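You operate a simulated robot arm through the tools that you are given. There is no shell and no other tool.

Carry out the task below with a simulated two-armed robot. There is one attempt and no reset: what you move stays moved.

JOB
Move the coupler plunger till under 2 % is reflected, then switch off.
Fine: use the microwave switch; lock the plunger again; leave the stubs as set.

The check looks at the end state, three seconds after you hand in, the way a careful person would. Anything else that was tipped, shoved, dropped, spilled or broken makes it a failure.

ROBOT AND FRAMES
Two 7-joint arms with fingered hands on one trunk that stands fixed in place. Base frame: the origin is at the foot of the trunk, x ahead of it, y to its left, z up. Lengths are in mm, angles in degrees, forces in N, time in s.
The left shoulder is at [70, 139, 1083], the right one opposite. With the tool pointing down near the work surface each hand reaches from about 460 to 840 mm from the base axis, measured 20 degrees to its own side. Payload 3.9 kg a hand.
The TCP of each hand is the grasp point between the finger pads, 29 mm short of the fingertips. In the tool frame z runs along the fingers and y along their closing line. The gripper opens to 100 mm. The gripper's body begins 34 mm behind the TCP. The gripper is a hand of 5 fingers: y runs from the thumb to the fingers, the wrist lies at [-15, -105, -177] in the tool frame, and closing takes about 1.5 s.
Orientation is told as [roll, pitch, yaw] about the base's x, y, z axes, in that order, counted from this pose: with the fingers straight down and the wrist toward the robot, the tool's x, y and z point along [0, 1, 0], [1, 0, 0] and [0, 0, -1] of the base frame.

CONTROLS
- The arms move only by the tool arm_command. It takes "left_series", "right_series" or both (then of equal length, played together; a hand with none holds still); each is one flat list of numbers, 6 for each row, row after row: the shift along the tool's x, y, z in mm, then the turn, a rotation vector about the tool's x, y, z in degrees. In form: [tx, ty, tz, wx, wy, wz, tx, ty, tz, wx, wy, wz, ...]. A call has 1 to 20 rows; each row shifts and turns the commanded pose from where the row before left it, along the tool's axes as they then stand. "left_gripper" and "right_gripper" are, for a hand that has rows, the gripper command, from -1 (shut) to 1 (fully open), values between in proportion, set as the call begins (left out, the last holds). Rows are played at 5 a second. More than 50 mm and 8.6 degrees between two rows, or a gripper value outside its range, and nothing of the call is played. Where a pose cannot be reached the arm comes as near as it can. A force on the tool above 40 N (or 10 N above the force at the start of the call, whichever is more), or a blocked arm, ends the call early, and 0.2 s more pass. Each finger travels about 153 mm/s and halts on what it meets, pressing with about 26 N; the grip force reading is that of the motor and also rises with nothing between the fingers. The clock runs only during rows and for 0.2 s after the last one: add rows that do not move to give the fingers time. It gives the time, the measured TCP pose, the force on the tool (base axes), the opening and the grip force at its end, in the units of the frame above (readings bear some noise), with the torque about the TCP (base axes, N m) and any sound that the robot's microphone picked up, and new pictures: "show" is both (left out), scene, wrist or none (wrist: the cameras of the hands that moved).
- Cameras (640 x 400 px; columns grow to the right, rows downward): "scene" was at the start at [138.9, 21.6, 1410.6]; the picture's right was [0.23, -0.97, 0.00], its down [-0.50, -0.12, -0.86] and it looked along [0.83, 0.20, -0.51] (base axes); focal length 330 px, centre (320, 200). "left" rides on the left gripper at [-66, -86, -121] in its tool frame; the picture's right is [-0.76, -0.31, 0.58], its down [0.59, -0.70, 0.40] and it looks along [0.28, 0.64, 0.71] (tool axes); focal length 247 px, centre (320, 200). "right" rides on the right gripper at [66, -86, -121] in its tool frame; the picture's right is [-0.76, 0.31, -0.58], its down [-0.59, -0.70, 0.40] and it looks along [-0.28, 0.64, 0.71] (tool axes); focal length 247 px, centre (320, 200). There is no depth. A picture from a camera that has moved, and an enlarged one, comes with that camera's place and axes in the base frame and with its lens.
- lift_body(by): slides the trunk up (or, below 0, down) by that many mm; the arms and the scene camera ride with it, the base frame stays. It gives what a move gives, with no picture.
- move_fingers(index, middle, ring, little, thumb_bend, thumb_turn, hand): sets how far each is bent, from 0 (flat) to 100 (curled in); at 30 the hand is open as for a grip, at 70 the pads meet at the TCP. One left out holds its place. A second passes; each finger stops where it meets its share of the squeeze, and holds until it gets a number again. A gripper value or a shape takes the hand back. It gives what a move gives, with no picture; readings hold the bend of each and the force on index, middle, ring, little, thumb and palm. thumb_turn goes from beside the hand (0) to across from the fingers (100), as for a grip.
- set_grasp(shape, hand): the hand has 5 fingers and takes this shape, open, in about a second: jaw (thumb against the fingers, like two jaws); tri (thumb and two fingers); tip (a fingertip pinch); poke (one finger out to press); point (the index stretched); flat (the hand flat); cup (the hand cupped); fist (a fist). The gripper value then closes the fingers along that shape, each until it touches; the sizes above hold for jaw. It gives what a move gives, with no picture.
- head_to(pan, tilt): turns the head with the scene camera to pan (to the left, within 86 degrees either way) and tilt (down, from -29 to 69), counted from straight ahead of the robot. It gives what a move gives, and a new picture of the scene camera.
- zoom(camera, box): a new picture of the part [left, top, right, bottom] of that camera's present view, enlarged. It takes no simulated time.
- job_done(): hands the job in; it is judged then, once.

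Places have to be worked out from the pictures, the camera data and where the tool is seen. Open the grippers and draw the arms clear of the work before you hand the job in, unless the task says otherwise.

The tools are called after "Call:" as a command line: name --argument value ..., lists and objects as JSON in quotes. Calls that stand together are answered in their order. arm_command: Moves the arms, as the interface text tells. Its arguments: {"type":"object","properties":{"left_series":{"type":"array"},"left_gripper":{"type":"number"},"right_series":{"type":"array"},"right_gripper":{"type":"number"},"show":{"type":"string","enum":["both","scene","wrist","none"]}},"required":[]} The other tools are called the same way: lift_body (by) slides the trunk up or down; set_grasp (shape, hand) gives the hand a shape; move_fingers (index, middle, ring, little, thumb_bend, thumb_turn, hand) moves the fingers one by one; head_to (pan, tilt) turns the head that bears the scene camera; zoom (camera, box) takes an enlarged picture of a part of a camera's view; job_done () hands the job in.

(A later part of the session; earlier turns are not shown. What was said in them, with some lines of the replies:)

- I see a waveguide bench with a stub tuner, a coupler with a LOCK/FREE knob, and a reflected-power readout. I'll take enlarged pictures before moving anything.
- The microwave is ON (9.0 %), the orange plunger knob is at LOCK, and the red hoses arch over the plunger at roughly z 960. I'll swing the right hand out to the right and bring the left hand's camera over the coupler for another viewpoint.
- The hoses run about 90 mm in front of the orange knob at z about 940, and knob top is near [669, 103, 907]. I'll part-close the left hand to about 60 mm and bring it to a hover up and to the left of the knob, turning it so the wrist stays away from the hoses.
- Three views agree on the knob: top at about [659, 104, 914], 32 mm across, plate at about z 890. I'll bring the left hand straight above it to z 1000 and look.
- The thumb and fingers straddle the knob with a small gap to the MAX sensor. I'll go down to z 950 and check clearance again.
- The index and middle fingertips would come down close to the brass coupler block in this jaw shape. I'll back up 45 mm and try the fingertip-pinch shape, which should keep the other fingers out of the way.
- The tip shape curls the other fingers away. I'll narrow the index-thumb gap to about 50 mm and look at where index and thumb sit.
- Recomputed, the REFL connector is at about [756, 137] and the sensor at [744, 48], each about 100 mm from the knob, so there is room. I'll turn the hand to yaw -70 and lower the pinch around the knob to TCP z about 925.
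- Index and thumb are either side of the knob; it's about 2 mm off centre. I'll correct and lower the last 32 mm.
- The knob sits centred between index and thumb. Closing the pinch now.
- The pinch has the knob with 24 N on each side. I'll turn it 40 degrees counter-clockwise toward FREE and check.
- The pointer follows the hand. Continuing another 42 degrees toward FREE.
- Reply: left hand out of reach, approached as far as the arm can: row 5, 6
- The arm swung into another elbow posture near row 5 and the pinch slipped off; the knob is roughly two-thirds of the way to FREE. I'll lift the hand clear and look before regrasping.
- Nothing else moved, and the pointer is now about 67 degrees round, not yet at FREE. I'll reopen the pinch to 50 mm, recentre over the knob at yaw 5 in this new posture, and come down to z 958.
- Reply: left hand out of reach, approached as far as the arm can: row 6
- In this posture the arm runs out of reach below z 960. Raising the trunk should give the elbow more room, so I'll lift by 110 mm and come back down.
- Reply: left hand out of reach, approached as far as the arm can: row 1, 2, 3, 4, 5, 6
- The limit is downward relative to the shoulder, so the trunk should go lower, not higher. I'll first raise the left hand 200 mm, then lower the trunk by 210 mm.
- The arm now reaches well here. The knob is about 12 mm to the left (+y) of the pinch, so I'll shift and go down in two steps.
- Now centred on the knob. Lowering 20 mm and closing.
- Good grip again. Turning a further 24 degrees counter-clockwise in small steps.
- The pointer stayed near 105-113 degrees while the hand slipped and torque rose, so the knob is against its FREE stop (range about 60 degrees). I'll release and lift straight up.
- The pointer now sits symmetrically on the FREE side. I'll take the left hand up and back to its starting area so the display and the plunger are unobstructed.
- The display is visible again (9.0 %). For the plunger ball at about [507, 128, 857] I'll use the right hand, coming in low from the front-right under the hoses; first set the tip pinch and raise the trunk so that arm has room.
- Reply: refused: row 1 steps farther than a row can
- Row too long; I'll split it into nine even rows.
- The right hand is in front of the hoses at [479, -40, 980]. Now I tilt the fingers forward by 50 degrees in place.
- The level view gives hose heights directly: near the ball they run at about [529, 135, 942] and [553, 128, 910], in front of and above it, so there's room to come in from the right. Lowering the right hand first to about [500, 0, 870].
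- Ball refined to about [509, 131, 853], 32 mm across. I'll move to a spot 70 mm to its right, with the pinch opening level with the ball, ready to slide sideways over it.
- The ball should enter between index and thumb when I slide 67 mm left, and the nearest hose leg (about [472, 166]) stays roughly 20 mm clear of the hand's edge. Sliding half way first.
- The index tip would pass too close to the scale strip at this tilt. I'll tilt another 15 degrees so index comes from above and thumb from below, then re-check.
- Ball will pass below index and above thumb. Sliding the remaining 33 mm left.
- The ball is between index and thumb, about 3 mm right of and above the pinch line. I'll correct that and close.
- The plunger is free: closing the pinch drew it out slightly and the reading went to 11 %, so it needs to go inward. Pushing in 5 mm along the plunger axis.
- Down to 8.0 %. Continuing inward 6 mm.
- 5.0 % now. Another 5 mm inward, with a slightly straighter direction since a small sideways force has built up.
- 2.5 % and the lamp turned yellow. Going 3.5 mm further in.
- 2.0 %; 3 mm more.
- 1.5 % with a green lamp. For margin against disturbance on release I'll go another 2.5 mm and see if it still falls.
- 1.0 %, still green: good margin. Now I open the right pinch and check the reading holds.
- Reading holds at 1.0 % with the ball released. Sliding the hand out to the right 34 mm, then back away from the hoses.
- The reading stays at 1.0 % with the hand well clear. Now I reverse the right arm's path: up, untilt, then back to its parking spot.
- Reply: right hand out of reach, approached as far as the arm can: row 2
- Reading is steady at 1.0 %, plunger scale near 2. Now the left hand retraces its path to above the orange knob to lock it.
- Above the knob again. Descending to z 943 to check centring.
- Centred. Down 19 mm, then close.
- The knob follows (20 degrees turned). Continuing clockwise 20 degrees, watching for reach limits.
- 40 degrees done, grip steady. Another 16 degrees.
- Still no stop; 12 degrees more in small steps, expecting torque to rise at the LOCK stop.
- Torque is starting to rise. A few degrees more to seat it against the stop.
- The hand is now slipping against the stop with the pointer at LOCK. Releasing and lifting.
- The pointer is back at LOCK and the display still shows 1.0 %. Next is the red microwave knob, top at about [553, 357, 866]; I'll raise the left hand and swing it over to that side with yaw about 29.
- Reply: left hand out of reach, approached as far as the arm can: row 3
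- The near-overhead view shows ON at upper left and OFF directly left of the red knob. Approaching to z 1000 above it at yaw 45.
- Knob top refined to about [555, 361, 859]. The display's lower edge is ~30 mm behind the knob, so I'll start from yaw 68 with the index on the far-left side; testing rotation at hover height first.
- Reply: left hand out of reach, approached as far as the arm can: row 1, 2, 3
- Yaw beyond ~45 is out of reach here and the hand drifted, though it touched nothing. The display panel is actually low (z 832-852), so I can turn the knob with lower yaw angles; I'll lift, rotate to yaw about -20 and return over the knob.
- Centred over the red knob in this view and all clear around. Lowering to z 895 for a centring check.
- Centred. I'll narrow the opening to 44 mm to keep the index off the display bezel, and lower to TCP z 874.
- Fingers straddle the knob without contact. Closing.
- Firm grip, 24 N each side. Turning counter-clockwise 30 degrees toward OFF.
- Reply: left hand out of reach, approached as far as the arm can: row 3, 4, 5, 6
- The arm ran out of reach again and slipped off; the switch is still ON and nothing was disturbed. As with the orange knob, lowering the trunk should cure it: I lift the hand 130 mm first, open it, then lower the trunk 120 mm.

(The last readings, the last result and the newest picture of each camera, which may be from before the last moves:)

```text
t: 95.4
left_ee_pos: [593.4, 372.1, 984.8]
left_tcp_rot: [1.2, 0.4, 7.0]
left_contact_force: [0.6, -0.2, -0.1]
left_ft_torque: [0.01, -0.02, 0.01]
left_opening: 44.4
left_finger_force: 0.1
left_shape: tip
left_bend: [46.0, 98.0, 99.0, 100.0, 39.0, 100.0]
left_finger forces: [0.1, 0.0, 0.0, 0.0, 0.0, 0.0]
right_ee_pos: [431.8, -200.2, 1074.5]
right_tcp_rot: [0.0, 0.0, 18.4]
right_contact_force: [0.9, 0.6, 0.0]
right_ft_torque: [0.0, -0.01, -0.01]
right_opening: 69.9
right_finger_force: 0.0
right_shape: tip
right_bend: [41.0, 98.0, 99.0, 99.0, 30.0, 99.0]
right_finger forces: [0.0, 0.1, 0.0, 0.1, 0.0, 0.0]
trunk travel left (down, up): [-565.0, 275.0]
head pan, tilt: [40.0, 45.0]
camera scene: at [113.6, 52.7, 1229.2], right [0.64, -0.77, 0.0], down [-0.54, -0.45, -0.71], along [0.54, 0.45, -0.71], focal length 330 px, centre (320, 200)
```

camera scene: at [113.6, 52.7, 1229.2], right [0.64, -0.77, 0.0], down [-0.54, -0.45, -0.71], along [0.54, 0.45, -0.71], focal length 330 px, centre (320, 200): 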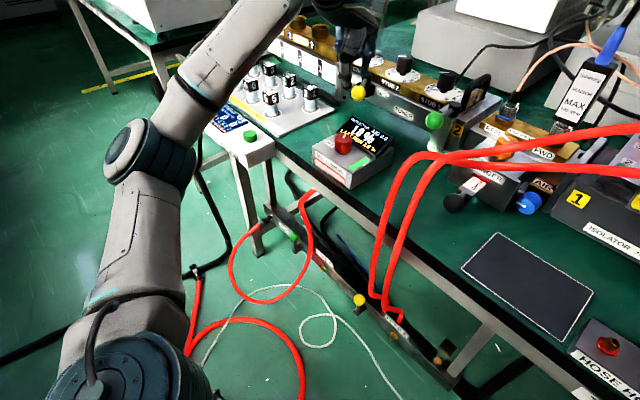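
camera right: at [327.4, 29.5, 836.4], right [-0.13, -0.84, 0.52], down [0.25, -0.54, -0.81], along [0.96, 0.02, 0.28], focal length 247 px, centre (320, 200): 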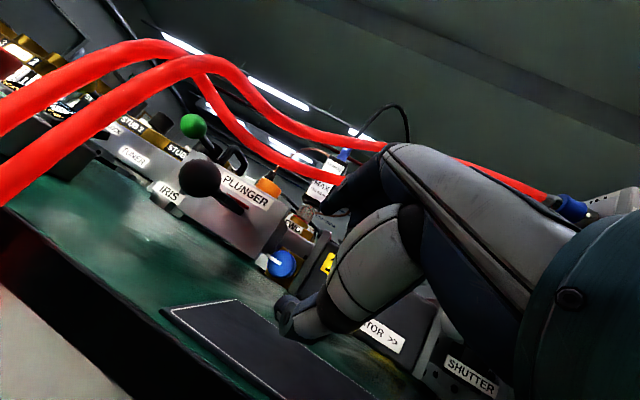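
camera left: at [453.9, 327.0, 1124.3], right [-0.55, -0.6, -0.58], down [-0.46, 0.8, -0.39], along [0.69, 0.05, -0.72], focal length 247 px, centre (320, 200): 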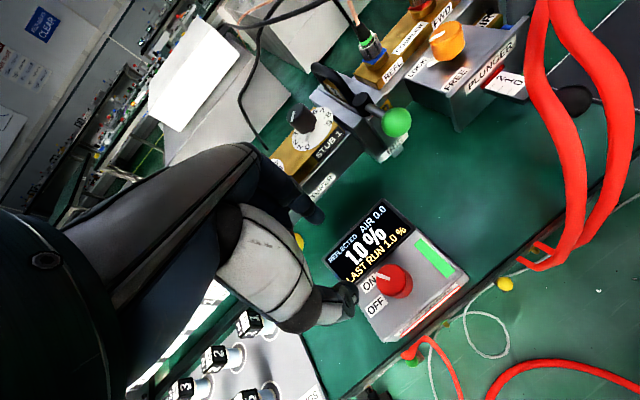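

Both elbows hang in free space, so lowering another 60 mm is safe.

Call:
lift_body --by -60

Call:
arm_command --left_series '[0, 0, -20, 0, 0, 3.5, -5, -18, -20, 0, 0, 3.5, -5, -20, 0, 0, 0, 0, 0, 0, 0, 0, 0, 0]'

Call:
zoom --camera "left" --box '[220, 150, 460, 330]'

```text
t: 96.4
left_ee_pos: [593.5, 371.0, 925.5]
left_tcp_rot: [1.2, 0.4, 6.9]
left_contact_force: [-0.9, -0.2, 0.5]
left_ft_torque: [0.02, -0.02, 0.0]
left_opening: 44.4
left_finger_force: 0.0
left_shape: tip
left_bend: [46.0, 98.0, 99.0, 100.0, 39.0, 100.0]
left_finger forces: [0.0, 0.1, 0.0, 0.0, 0.0, 0.0]
right_ee_pos: [432.5, -199.6, 1014.3]
right_tcp_rot: [0.0, 0.1, 18.4]
right_contact_force: [0.8, -0.2, 0.3]
right_ft_torque: [0.01, -0.05, -0.02]
right_opening: 69.9
right_finger_force: 0.0
right_shape: tip
right_bend: [41.0, 98.0, 99.0, 99.0, 30.0, 99.0]
right_finger forces: [0.0, 0.1, 0.0, 0.0, 0.1, 0.0]
trunk travel left (down, up): [-505.0, 335.0]
head pan, tilt: [40.0, 45.0]
```

```text
t: 97.4
left_ee_pos: [557.1, 357.5, 966.0]
left_tcp_rot: [1.2, 0.6, -0.1]
left_contact_force: [0.2, 0.1, 0.4]
left_ft_torque: [-0.04, 0.0, -0.01]
left_opening: 44.7
left_finger_force: 0.1
left_shape: tip
left_bend: [46.0, 98.0, 99.0, 99.0, 39.0, 100.0]
left_finger forces: [0.1, 0.0, 0.1, 0.0, 0.1, 0.1]
right_ee_pos: [432.5, -199.4, 1014.3]
right_tcp_rot: [0.0, -0.1, 18.3]
right_contact_force: [-0.4, 0.0, -0.4]
right_ft_torque: [0.01, -0.01, -0.01]
right_opening: 69.9
right_finger_force: 0.1
right_shape: tip
right_bend: [41.0, 98.0, 99.0, 99.0, 30.0, 99.0]
right_finger forces: [0.0, 0.1, 0.1, 0.1, 0.1, 0.0]
trunk travel left (down, up): [-505.0, 335.0]
head pan, tilt: [40.0, 45.0]
camera scene: at [113.7, 52.7, 1169.2], right [0.64, -0.77, 0.0], down [-0.54, -0.45, -0.71], along [0.54, 0.45, -0.71], focal length 330 px, centre (320, 200)
camera left: at [472.3, 289.7, 1086.9], right [-0.31, -0.74, -0.59], down [-0.71, 0.6, -0.38], along [0.64, 0.3, -0.71], focal length 247 px, centre (320, 200)
```

scene: 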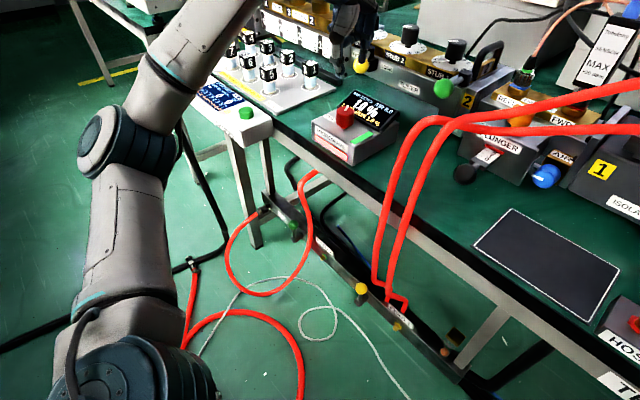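
left: 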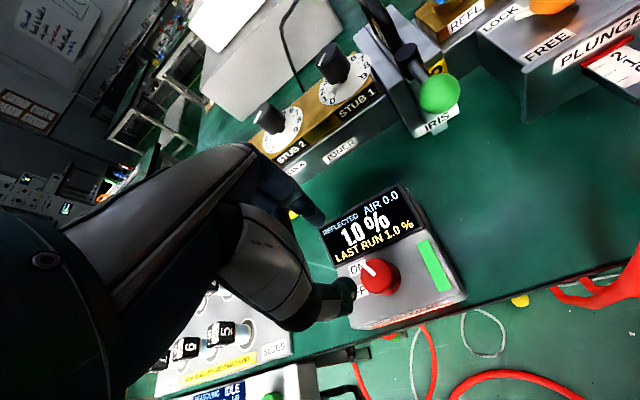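

```text
2.22 times, centred on (340, 240) of left
camera zoom: at [472.3, 289.7, 1086.9], right [-0.31, -0.74, -0.59], down [-0.71, 0.6, -0.38], along [0.64, 0.3, -0.71], focal length 549 px, centre (276, 111)
```

zoom: 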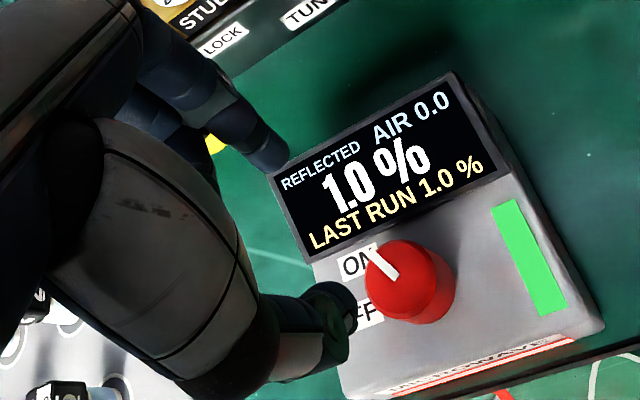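

Good position. Before gripping, I'll test at z 920 that yaw up to +40 is reachable from this trunk height.

Call:
arm_command --left_series '[3, -2, 23, 0, 0, 0, 0, 0, 23, 0, 0, 0, 0, 0, 0, 0, 0, -6.7, 0, 0, 0, 0, 0, -6.7, 0, 0, 0, 0, 0, -6.7, 0, 0, 0, 0, 0, -6.7, 0, 0, 0, 0, 0, -6.7, 0, 0, 0, 0, 0, -6.7, 0, 0, 0, 0, 0, 0]' --show "none"

Call:
zoom --camera "left" --box '[220, 150, 460, 330]'

```text
t: 99.4
left_ee_pos: [553.3, 362.8, 919.2]
left_tcp_rot: [1.3, -0.3, 40.1]
left_contact_force: [0.3, -0.6, 0.7]
left_ft_torque: [0.02, -0.03, 0.02]
left_opening: 44.5
left_finger_force: 0.0
left_shape: tip
left_bend: [46.0, 98.0, 99.0, 99.0, 39.0, 100.0]
left_finger forces: [0.0, 0.0, 0.0, 0.0, 0.1, 0.0]
right_ee_pos: [433.4, -199.1, 1014.0]
right_tcp_rot: [0.0, -0.1, 18.4]
right_contact_force: [-0.1, -0.3, -0.5]
right_ft_torque: [-0.02, 0.0, 0.03]
right_opening: 70.0
right_finger_force: 0.0
right_shape: tip
right_bend: [41.0, 98.0, 99.0, 99.0, 30.0, 99.0]
right_finger forces: [0.0, 0.0, 0.0, 0.0, 0.1, 0.0]
trunk travel left (down, up): [-505.0, 335.0]
head pan, tilt: [40.0, 45.0]
```

```text
2.22 times, centred on (340, 240) of left
camera zoom: at [530.4, 255.3, 1039.8], right [0.25, -0.77, -0.59], down [-0.92, 0.0, -0.39], along [0.3, 0.64, -0.7], focal length 549 px, centre (276, 111)
```

zoom: 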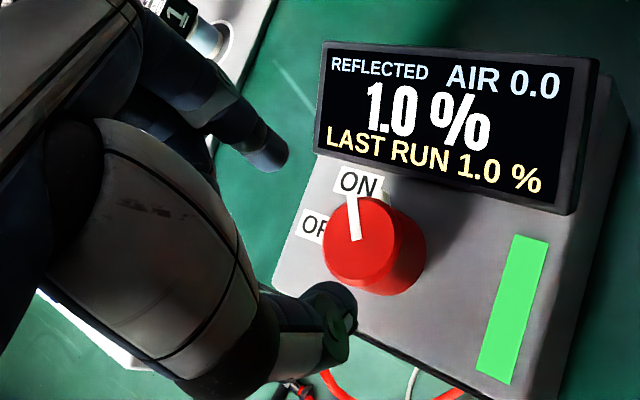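

Yaw 40 is fine now. Testing a bit further, to 70, still at hover.

Call:
arm_command --left_series '[0, 0, 0, 0, 0, -7.5, 0, 0, 0, 0, 0, -7.5, 0, 0, 0, 0, 0, -7.5, 0, 0, 0, 0, 0, -7.5, 0, 0, 0, 0, 0, 0]' --show "none"

Call:
zoom --camera "left" --box '[220, 150, 460, 330]'

```text
t: 100.6
left_ee_pos: [603.5, 416.8, 931.1]
left_tcp_rot: [1.6, -0.9, 69.1]
left_contact_force: [-0.7, 0.5, -0.8]
left_ft_torque: [0.01, -0.01, -0.02]
left_opening: 44.5
left_finger_force: 0.0
left_shape: tip
left_bend: [46.0, 98.0, 99.0, 99.0, 39.0, 100.0]
left_finger forces: [0.0, 0.0, 0.0, 0.1, 0.1, 0.1]
left hand out of reach, approached as far as the arm can: row 2, 3, 4
right_ee_pos: [432.4, -199.3, 1014.2]
right_tcp_rot: [0.0, 0.1, 18.4]
right_contact_force: [0.5, 0.5, -0.4]
right_ft_torque: [0.0, -0.01, 0.0]
right_opening: 69.7
right_finger_force: 0.0
right_shape: tip
right_bend: [41.0, 98.0, 99.0, 99.0, 30.0, 99.0]
right_finger forces: [0.0, 0.0, 0.0, 0.0, 0.0, 0.1]
trunk travel left (down, up): [-505.0, 335.0]
head pan, tilt: [40.0, 45.0]
```

```text
2.22 times, centred on (340, 240) of left
camera zoom: at [635.8, 309.7, 1049.4], right [0.58, -0.54, -0.6], down [-0.81, -0.44, -0.39], along [-0.05, 0.72, -0.69], focal length 549 px, centre (276, 111)
```

zoom: 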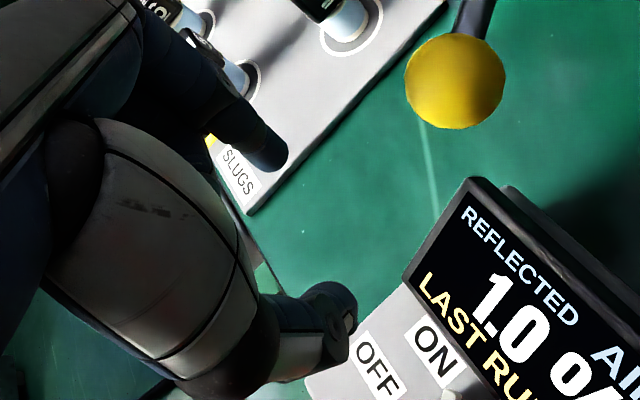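

Limit is about yaw 48, so I'll use the range -20 to +45. Rotating back to -20 and returning above the knob.

Call:
arm_command --left_series '[0, 0, -10, 0, 0, 7.4, 0, 0, 0, 0, 0, 7.4, 0, 0, 0, 0, 0, 7.4, 0, 0, 0, 0, 0, 7.4, 0, 0, 0, 0, 0, 7.4, 0, 0, 0, 0, 0, 7.4, 0, 0, 0, 0, 0, 7.4, 0, 0, 0, 0, 0, 7.4, 0, 0, 0, 0, 0, 7.4, 0, 0, 0, 0, 0, 7.4, 0, 0, 0, 0, 0, 7.5, 0, 0, 0, 0, 0, 7.5, -34.5, -13, 0, 0, 0, 0, -34.5, -13, 0, 0, 0, 0, 0, 0, 0, 0, 0, 0]' --show "none"

Call:
zoom --camera "left" --box '[220, 150, 460, 330]'

```text
t: 103.8
left_ee_pos: [554.8, 357.6, 940.6]
left_tcp_rot: [0.9, 0.8, -18.9]
left_contact_force: [0.8, -0.3, -0.5]
left_ft_torque: [-0.02, 0.0, 0.02]
left_opening: 44.5
left_finger_force: 0.0
left_shape: tip
left_bend: [46.0, 98.0, 99.0, 99.0, 39.0, 100.0]
left_finger forces: [0.0, 0.0, 0.1, 0.1, 0.0, 0.0]
right_ee_pos: [434.0, -199.4, 1014.0]
right_tcp_rot: [0.0, 0.1, 18.5]
right_contact_force: [-0.2, 0.2, -0.2]
right_ft_torque: [0.03, -0.01, 0.01]
right_opening: 70.0
right_finger_force: 0.0
right_shape: tip
right_bend: [41.0, 98.0, 99.0, 99.0, 30.0, 99.0]
right_finger forces: [0.0, 0.0, 0.1, 0.1, 0.0, 0.1]
trunk travel left (down, up): [-505.0, 335.0]
head pan, tilt: [40.0, 45.0]
```

```text
2.22 times, centred on (340, 240) of left
camera zoom: at [452.7, 321.2, 1062.7], right [-0.54, -0.6, -0.58], down [-0.48, 0.79, -0.38], along [0.69, 0.07, -0.72], focal length 549 px, centre (276, 111)
```

zoom: 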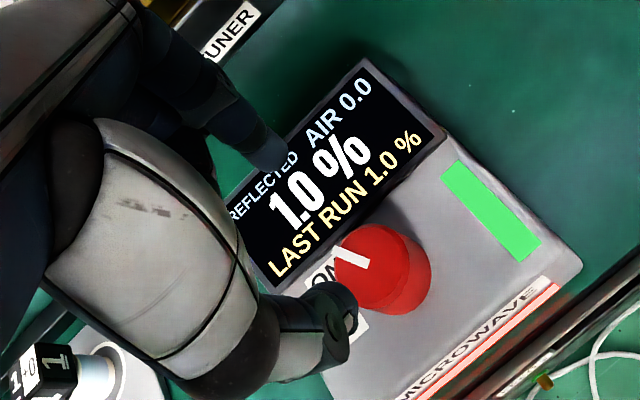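

Needs about 3 mm toward +y. Correcting and descending to z 874.

Call:
arm_command --left_series '[2.8, -1, 22, 0, 0, 0, 0, 0, 22, 0, 0, 0, 0, 0, 22, 0, 0, 0, 0, 0, 0, 0, 0, 0]' --show "none"

Call:
zoom --camera "left" --box '[220, 150, 460, 330]'

```text
t: 104.8
left_ee_pos: [555.2, 363.3, 873.9]
left_tcp_rot: [0.8, 0.9, -18.9]
left_contact_force: [0.4, 0.9, 0.3]
left_ft_torque: [0.02, 0.0, -0.04]
left_opening: 44.5
left_finger_force: 0.1
left_shape: tip
left_bend: [46.0, 98.0, 99.0, 99.0, 39.0, 100.0]
left_finger forces: [0.1, 0.0, 0.1, 0.0, 0.1, 0.0]
right_ee_pos: [432.8, -199.5, 1014.0]
right_tcp_rot: [0.0, 0.0, 18.3]
right_contact_force: [0.2, -0.6, 1.3]
right_ft_torque: [0.02, -0.01, 0.01]
right_opening: 70.1
right_finger_force: 0.1
right_shape: tip
right_bend: [41.0, 98.0, 99.0, 99.0, 30.0, 99.0]
right_finger forces: [0.0, 0.0, 0.0, 0.0, 0.1, 0.0]
trunk travel left (down, up): [-505.0, 335.0]
head pan, tilt: [40.0, 45.0]
```

```text
2.22 times, centred on (340, 240) of left
camera zoom: at [452.7, 327.0, 995.6], right [-0.54, -0.6, -0.58], down [-0.48, 0.79, -0.38], along [0.69, 0.07, -0.72], focal length 549 px, centre (276, 111)
```

zoom: 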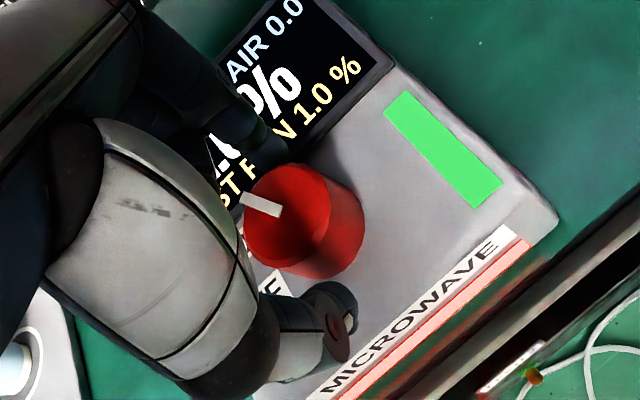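

Same alignment as before. Closing, then a first 15-degree turn.

Call:
arm_command --left_series '[0, 0, 0, 0, 0, 0, 0, 0, 0, 0, 0, 0, 0, 0, 0, 0, 0, 0, 0, 0, 0, 0, 0, 0, 0, 0, 0, 0, 0, 0]' --left_gripper -1 --show "none"

Call:
arm_command --left_series '[0, 0, 0, 0, 0, -5, 0, 0, 0, 0, 0, -5, 0, 0, 0, 0, 0, -5, 0, 0, 0, 0, 0, 0]' --show "none"

Call:
zoom --camera "left" --box '[220, 150, 460, 330]'

```text
t: 106.0
left_ee_pos: [554.6, 363.9, 875.0]
left_tcp_rot: [0.9, 0.9, -18.9]
left_contact_force: [-0.3, -0.8, -2.0]
left_ft_torque: [-0.02, -0.05, -0.01]
left_opening: 27.7
left_finger_force: 26.5
left_shape: tip
left_bend: [54.0, 100.0, 100.0, 100.0, 49.0, 100.0]
left_finger forces: [23.6, 0.0, 0.0, 0.0, 23.0, 0.0]
right_ee_pos: [432.4, -199.3, 1014.7]
right_tcp_rot: [0.0, 0.0, 18.4]
right_contact_force: [-0.2, -0.4, -0.8]
right_ft_torque: [0.03, -0.02, 0.0]
right_opening: 69.9
right_finger_force: 0.0
right_shape: tip
right_bend: [41.0, 98.0, 99.0, 99.0, 30.0, 99.0]
right_finger forces: [0.0, 0.0, 0.0, 0.0, 0.0, 0.0]
trunk travel left (down, up): [-505.0, 335.0]
head pan, tilt: [40.0, 45.0]
```

```text
t: 107.0
left_ee_pos: [555.4, 363.4, 874.2]
left_tcp_rot: [1.0, 0.8, -3.9]
left_contact_force: [-3.7, -0.7, -6.3]
left_ft_torque: [-0.04, 0.07, 0.0]
left_opening: 27.1
left_finger_force: 26.5
left_shape: tip
left_bend: [54.0, 100.0, 100.0, 100.0, 49.0, 100.0]
left_finger forces: [23.0, 0.0, 0.0, 0.1, 26.0, 0.0]
right_ee_pos: [432.2, -199.8, 1014.1]
right_tcp_rot: [0.0, 0.0, 18.4]
right_contact_force: [0.1, 0.4, -0.2]
right_ft_torque: [0.02, -0.02, 0.04]
right_opening: 69.7
right_finger_force: 0.1
right_shape: tip
right_bend: [41.0, 98.0, 99.0, 99.0, 30.0, 99.0]
right_finger forces: [0.0, 0.0, 0.0, 0.0, 0.1, 0.0]
trunk travel left (down, up): [-505.0, 335.0]
head pan, tilt: [40.0, 45.0]
```

```text
2.22 times, centred on (340, 240) of left
camera zoom: at [466.0, 301.5, 995.4], right [-0.36, -0.72, -0.59], down [-0.67, 0.64, -0.38], along [0.65, 0.25, -0.72], focal length 549 px, centre (276, 111)
```

zoom: 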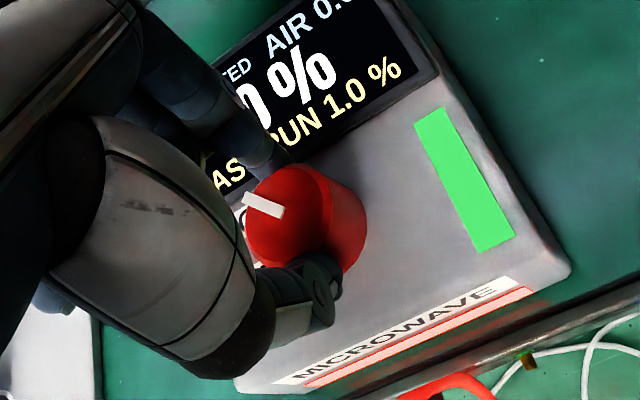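

The knob turns with the hand and the arm stays in reach. Continuing 25 degrees.

Call:
arm_command --left_series '[0, 0, 0, 0, 0, -5, 0, 0, 0, 0, 0, -5, 0, 0, 0, 0, 0, -5, 0, 0, 0, 0, 0, -5, 0, 0, 0, 0, 0, -5, 0, 0, 0, 0, 0, 0]' --show "none"

Call:
zoom --camera "left" --box '[220, 150, 460, 330]'

```text
t: 108.4
left_ee_pos: [555.5, 363.7, 874.5]
left_tcp_rot: [1.4, 0.1, 21.0]
left_contact_force: [-1.2, -0.6, -4.4]
left_ft_torque: [-0.06, 0.03, 0.0]
left_opening: 27.5
left_finger_force: 25.9
left_shape: tip
left_bend: [54.0, 100.0, 100.0, 100.0, 49.0, 100.0]
left_finger forces: [24.0, 0.0, 0.0, 0.0, 25.2, 0.0]
right_ee_pos: [432.6, -199.2, 1014.4]
right_tcp_rot: [0.1, 0.0, 18.5]
right_contact_force: [0.2, -0.8, -0.7]
right_ft_torque: [-0.01, -0.01, -0.03]
right_opening: 70.1
right_finger_force: 0.0
right_shape: tip
right_bend: [41.0, 98.0, 99.0, 99.0, 30.0, 99.0]
right_finger forces: [0.1, 0.1, 0.1, 0.0, 0.0, 0.0]
trunk travel left (down, up): [-505.0, 335.0]
head pan, tilt: [40.0, 45.0]
```

```text
2.22 times, centred on (340, 240) of left
camera zoom: at [499.5, 268.6, 994.3], right [-0.02, -0.81, -0.59], down [-0.87, 0.3, -0.38], along [0.49, 0.51, -0.71], focal length 549 px, centre (276, 111)
```

zoom: 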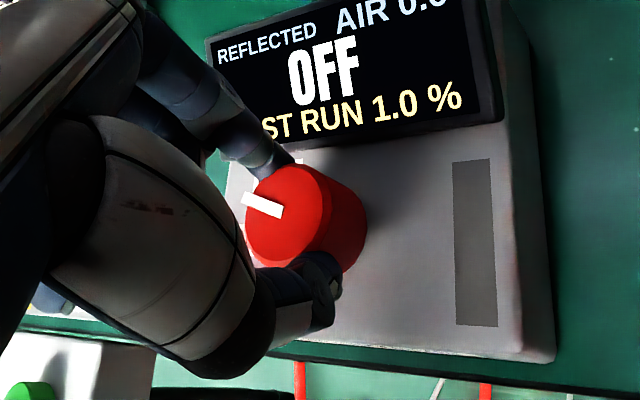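

It now reads OFF with LAST RUN 1.0 %. I'll continue to the OFF stop in small steps so the switch is fully over.

Call:
arm_command --left_series '[0, 0, 0, 0, 0, -4, 0, 0, 0, 0, 0, -4, 0, 0, 0, 0, 0, -4, 0, 0, 0, 0, 0, -4, 0, 0, 0, 0, 0, 0]' --show "none"

Call:
zoom --camera "left" --box '[220, 150, 460, 330]'

```text
t: 109.6
left_ee_pos: [555.4, 363.4, 874.0]
left_tcp_rot: [1.3, -0.2, 37.1]
left_contact_force: [-3.2, -3.0, -7.7]
left_ft_torque: [-0.13, 0.15, 0.01]
left_opening: 27.7
left_finger_force: 26.0
left_shape: tip
left_bend: [54.0, 100.0, 100.0, 100.0, 49.0, 100.0]
left_finger forces: [22.2, 0.0, 0.1, 0.1, 27.1, 0.1]
right_ee_pos: [433.3, -200.2, 1014.2]
right_tcp_rot: [0.0, 0.0, 18.4]
right_contact_force: [-0.7, 0.4, -0.1]
right_ft_torque: [0.01, 0.02, -0.01]
right_opening: 70.2
right_finger_force: 0.0
right_shape: tip
right_bend: [41.0, 98.0, 99.0, 99.0, 30.0, 99.0]
right_finger forces: [0.0, 0.0, 0.1, 0.0, 0.1, 0.0]
trunk travel left (down, up): [-505.0, 335.0]
head pan, tilt: [40.0, 45.0]
```

```text
2.22 times, centred on (340, 240) of left
camera zoom: at [527.3, 256.8, 994.1], right [0.21, -0.78, -0.59], down [-0.92, 0.05, -0.39], along [0.33, 0.63, -0.7], focal length 549 px, centre (276, 111)
```

zoom: 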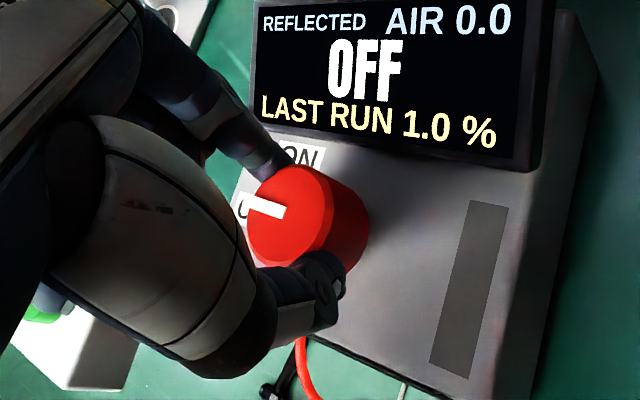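

The pointer is at the OFF label. One last small nudge to feel for the stop.

Call:
arm_command --left_series '[0, 0, 0, 0, 0, -3, 0, 0, 0, 0, 0, -2, 0, 0, 0, 0, 0, 0]' --show "none"

Call:
zoom --camera "left" --box '[220, 150, 460, 330]'

```text
t: 110.4
left_ee_pos: [555.4, 363.7, 875.1]
left_tcp_rot: [1.4, -0.3, 42.1]
left_contact_force: [-3.0, -5.1, -7.6]
left_ft_torque: [-0.13, 0.1, -0.06]
left_opening: 27.5
left_finger_force: 26.1
left_shape: tip
left_bend: [54.0, 100.0, 100.0, 100.0, 50.0, 100.0]
left_finger forces: [22.8, 0.0, 0.1, 0.0, 27.7, 0.1]
right_ee_pos: [433.5, -200.1, 1014.1]
right_tcp_rot: [-0.1, 0.1, 18.3]
right_contact_force: [-0.1, 0.3, -0.5]
right_ft_torque: [-0.01, 0.01, 0.01]
right_opening: 70.2
right_finger_force: 0.0
right_shape: tip
right_bend: [41.0, 98.0, 99.0, 99.0, 30.0, 99.0]
right_finger forces: [0.0, 0.0, 0.1, 0.0, 0.0, 0.1]
trunk travel left (down, up): [-505.0, 335.0]
head pan, tilt: [40.0, 45.0]
```

```text
2.22 times, centred on (340, 240) of left
camera zoom: at [536.6, 254.6, 993.9], right [0.27, -0.76, -0.6], down [-0.92, -0.03, -0.39], along [0.28, 0.65, -0.7], focal length 549 px, centre (276, 111)
```

zoom: 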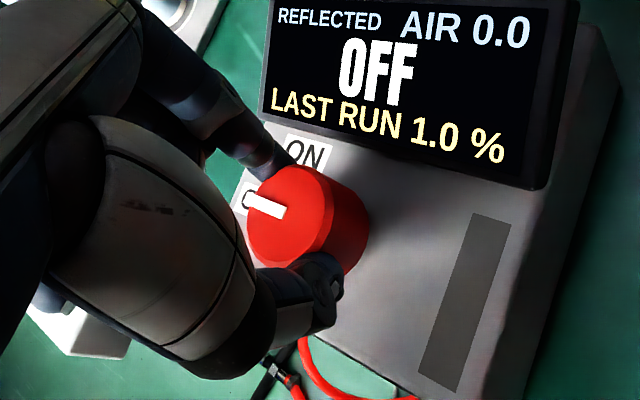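

Torque just begins to rise, so it is at its OFF stop. Releasing and lifting away.

Call:
arm_command --left_series '[0, 0, 0, 0, 0, 0, 0, 0, 0, 0, 0, 0, 0, 0, 0, 0, 0, 0, 0, 0, -20, 0, 0, 0, 0, 0, -30, 0, 0, 0, 0, 0, -40, 0, 0, 0, 0, 0, -40, 0, 0, 0, 0, 0, -40, 0, 0, 0, 0, 0, -40, 0, 0, 0, 0, 0, 0, 0, 0, 0]' --left_gripper -0.1

Call:
zoom --camera "left" --box '[300, 190, 500, 340]'

Call:
lift_body --by 220

Call:
head_to --pan 13 --tilt 42

```text
t: 112.6
left_ee_pos: [558.1, 361.9, 1083.4]
left_tcp_rot: [1.2, -0.2, 42.1]
left_contact_force: [0.0, -0.3, 0.4]
left_ft_torque: [-0.01, -0.03, -0.01]
left_opening: 44.6
left_finger_force: 0.0
left_shape: tip
left_bend: [46.0, 98.0, 99.0, 99.0, 39.0, 100.0]
left_finger forces: [0.0, 0.0, 0.1, 0.0, 0.1, 0.0]
right_ee_pos: [433.6, -198.7, 1015.3]
right_tcp_rot: [0.0, -0.1, 18.4]
right_contact_force: [-0.3, 0.6, 0.4]
right_ft_torque: [-0.03, -0.03, -0.03]
right_opening: 69.6
right_finger_force: 0.1
right_shape: tip
right_bend: [41.0, 98.0, 99.0, 99.0, 30.0, 99.0]
right_finger forces: [0.1, 0.1, 0.1, 0.0, 0.0, 0.1]
trunk travel left (down, up): [-505.0, 335.0]
head pan, tilt: [40.0, 45.0]
camera scene: at [113.9, 53.4, 1169.2], right [0.64, -0.77, 0.0], down [-0.54, -0.46, -0.71], along [0.54, 0.45, -0.71], focal length 330 px, centre (320, 200)
camera left: at [539.6, 252.6, 1202.9], right [0.27, -0.76, -0.59], down [-0.92, -0.03, -0.39], along [0.28, 0.65, -0.7], focal length 247 px, centre (320, 200)
```

scene: 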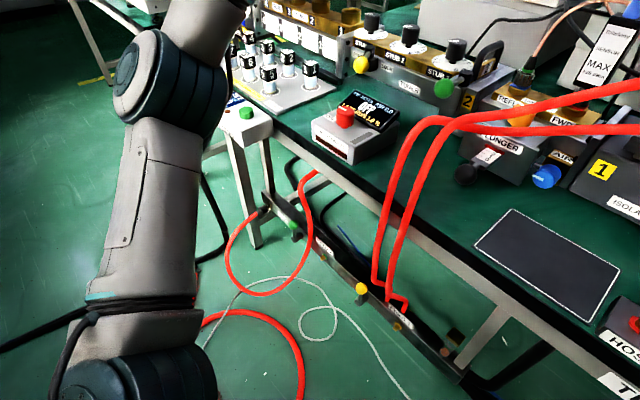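
left: 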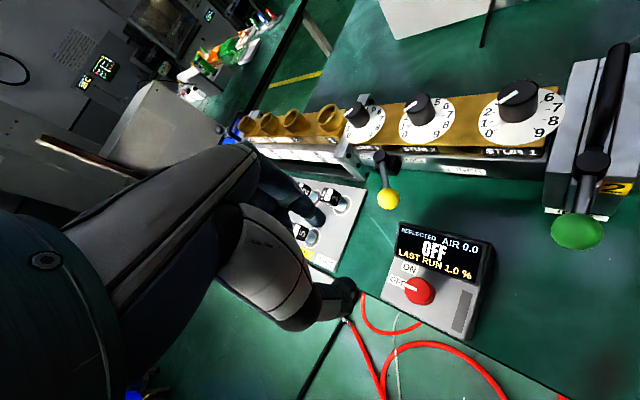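

```text
2.67 times, centred on (400, 265) of left
camera zoom: at [539.6, 252.6, 1202.9], right [0.27, -0.76, -0.59], down [-0.92, -0.03, -0.39], along [0.28, 0.65, -0.7], focal length 659 px, centre (107, 27)
```

zoom: 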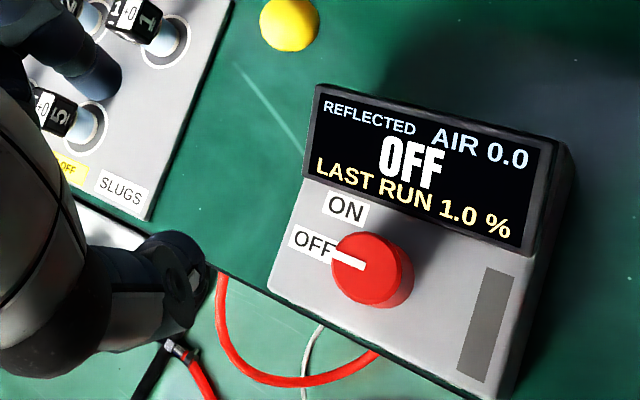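

```text
t: 114.9
left_ee_pos: [558.6, 359.1, 1303.3]
left_tcp_rot: [1.2, -0.4, 42.1]
left_contact_force: [-0.2, -0.5, -0.2]
left_ft_torque: [0.03, 0.0, 0.02]
left_opening: 44.6
left_finger_force: 0.0
left_shape: tip
left_bend: [46.0, 98.0, 99.0, 99.0, 39.0, 100.0]
left_finger forces: [0.1, 0.0, 0.0, 0.0, 0.1, 0.0]
right_ee_pos: [432.9, -199.5, 1234.6]
right_tcp_rot: [-0.1, 0.1, 18.3]
right_contact_force: [0.0, 0.1, 0.1]
right_ft_torque: [0.03, 0.02, -0.02]
right_opening: 70.1
right_finger_force: 0.0
right_shape: tip
right_bend: [41.0, 98.0, 99.0, 99.0, 30.0, 99.0]
right_finger forces: [0.0, 0.0, 0.0, 0.0, 0.1, 0.0]
trunk travel left (down, up): [-725.0, 115.0]
head pan, tilt: [40.0, 45.0]
```

```text
t: 115.8
left_ee_pos: [558.4, 360.5, 1303.5]
left_tcp_rot: [1.3, -0.4, 42.1]
left_contact_force: [-0.5, 0.7, 0.6]
left_ft_torque: [0.01, 0.0, 0.02]
left_opening: 44.8
left_finger_force: 0.1
left_shape: tip
left_bend: [46.0, 98.0, 99.0, 99.0, 39.0, 100.0]
left_finger forces: [0.0, 0.0, 0.0, 0.0, 0.0, 0.0]
right_ee_pos: [432.7, -199.2, 1234.7]
right_tcp_rot: [0.0, 0.0, 18.4]
right_contact_force: [0.0, -0.1, -0.1]
right_ft_torque: [0.0, 0.02, -0.01]
right_opening: 69.6
right_finger_force: 0.0
right_shape: tip
right_bend: [41.0, 98.0, 99.0, 99.0, 30.0, 99.0]
right_finger forces: [0.1, 0.0, 0.1, 0.0, 0.0, 0.0]
trunk travel left (down, up): [-725.0, 115.0]
head pan, tilt: [13.0, 42.0]
camera scene: at [132.7, 19.4, 1393.6], right [0.23, -0.97, 0.0], down [-0.65, -0.15, -0.74], along [0.72, 0.17, -0.67], focal length 330 px, centre (320, 200)
```

scene: 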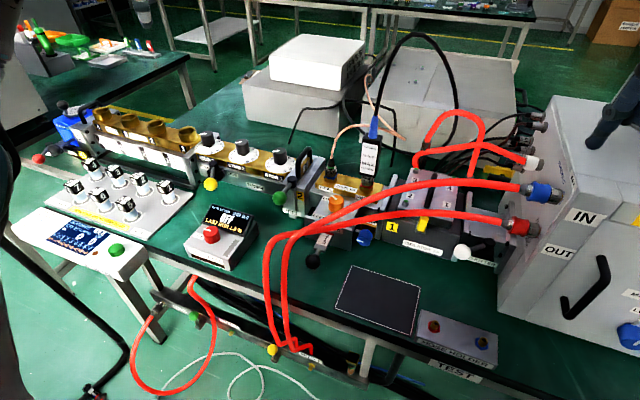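

The switch is OFF with LAST RUN 1.0 %. Drawing the left hand back from above the bench with both hands opened, then a final check of knob and stubs.

Call:
arm_command --left_series '[25, -19.2, 0, 0, 0, 0, 25, -19.2, 0, 0, 0, 0, 25, -19.2, 0, 0, 0, 0, 0, 0, 0, 0, 0, 0]' --right_series '[0, 0, 0, 0, 0, 0, 0, 0, 0, 0, 0, 0, 0, 0, 0, 0, 0, 0, 0, 0, 0, 0, 0, 0]' --left_gripper 1 --right_gripper 1 --show "scene"

Call:
zoom --camera "scene" --box '[260, 150, 420, 280]'

Call:
zoom --camera "scene" --box '[150, 110, 330, 270]'

Call:
zoom --camera "left" --box '[300, 0, 640, 300]'

```text
t: 116.8
left_ee_pos: [466.6, 376.2, 1305.9]
left_tcp_rot: [1.3, -0.3, 42.1]
left_contact_force: [0.5, -0.6, 1.1]
left_ft_torque: [0.01, -0.03, 0.0]
left_opening: 99.5
left_finger_force: 0.1
left_shape: tip
left_bend: [30.0, 98.0, 99.0, 99.0, 30.0, 98.0]
left_finger forces: [0.0, 0.0, 0.1, 0.0, 0.1, 0.0]
right_ee_pos: [434.2, -200.1, 1234.7]
right_tcp_rot: [0.0, -0.1, 18.3]
right_contact_force: [0.8, 0.3, -0.4]
right_ft_torque: [-0.02, 0.03, -0.02]
right_opening: 99.6
right_finger_force: 0.1
right_shape: tip
right_bend: [30.0, 98.0, 99.0, 99.0, 30.0, 98.0]
right_finger forces: [0.0, 0.1, 0.1, 0.0, 0.0, 0.1]
trunk travel left (down, up): [-725.0, 115.0]
head pan, tilt: [13.0, 42.0]
camera scene: at [133.6, 19.2, 1393.5], right [0.22, -0.97, 0.0], down [-0.65, -0.15, -0.74], along [0.72, 0.17, -0.67], focal length 330 px, centre (320, 200)
```

scene: 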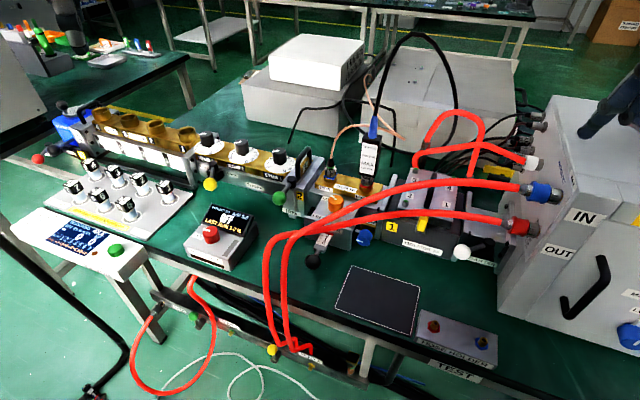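

```text
3.08 times, centred on (340, 215) of scene
camera zoom: at [133.6, 19.2, 1393.5], right [0.22, -0.97, 0.0], down [-0.65, -0.15, -0.74], along [0.72, 0.17, -0.67], focal length 1014 px, centre (258, 154)
```

zoom: 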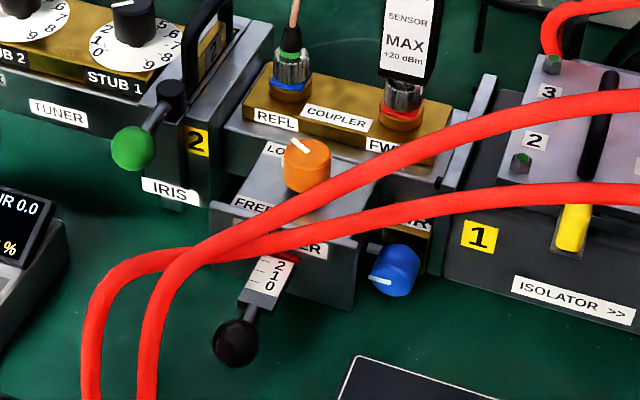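

```text
2.50 times, centred on (240, 190) of scene
camera zoom: at [133.6, 19.2, 1393.5], right [0.22, -0.97, 0.0], down [-0.65, -0.15, -0.74], along [0.72, 0.17, -0.67], focal length 824 px, centre (520, 225)
```

zoom: 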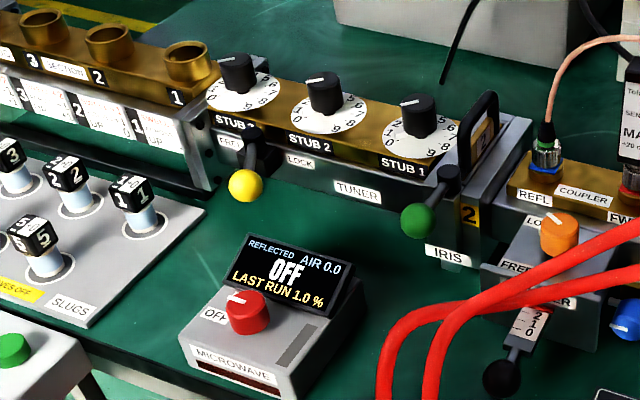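

```text
1.33 times, centred on (470, 150) of left
camera zoom: at [447.5, 267.3, 1425.3], right [0.27, -0.76, -0.6], down [-0.92, -0.03, -0.39], along [0.28, 0.65, -0.7], focal length 329 px, centre (120, 267)
```

zoom: 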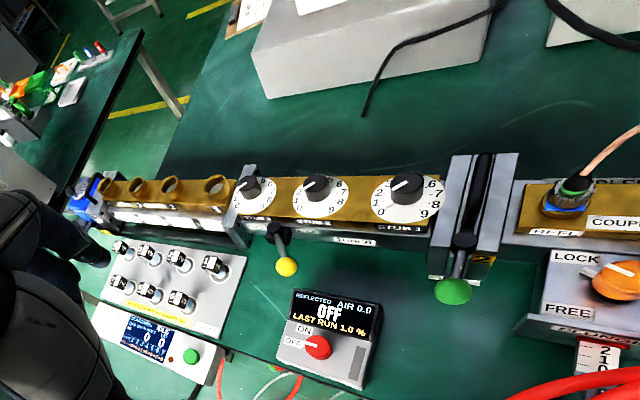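

The plunger is locked with LAST RUN at 1.0 %, the microwave switch is OFF, and the stubs, hoses and connectors look as they did at the start. Both arms are clear and the hands open, so I'm handing in.

Call:
job_done

```text
The job is handed in.
```

The coupler plunger is set to 1.0 % reflected, locked again, and the microwave is switched off with its own switch. After switch-off the display reads OFF with LAST RUN 1.0 %.

- **Plunger:** pushing it inward brought the reading down from 9.0 %; the scale now sits near 2. The reading stayed at 1.0 % after I let go and after I turned the knob back to LOCK.
- **Switch:** the red knob points at OFF and its indicator bar is dark.
- **Stubs and surroundings:** I did not touch the stub dials, and they look the same as at the start. The hoses, sensor, cables and slugs also look undisturbed in the final pictures.

The left hand slipped off a knob twice when the arm ran out of reach. I saw no contact force and nothing displaced either time. Both hands are open and the arms are drawn back from the bench.
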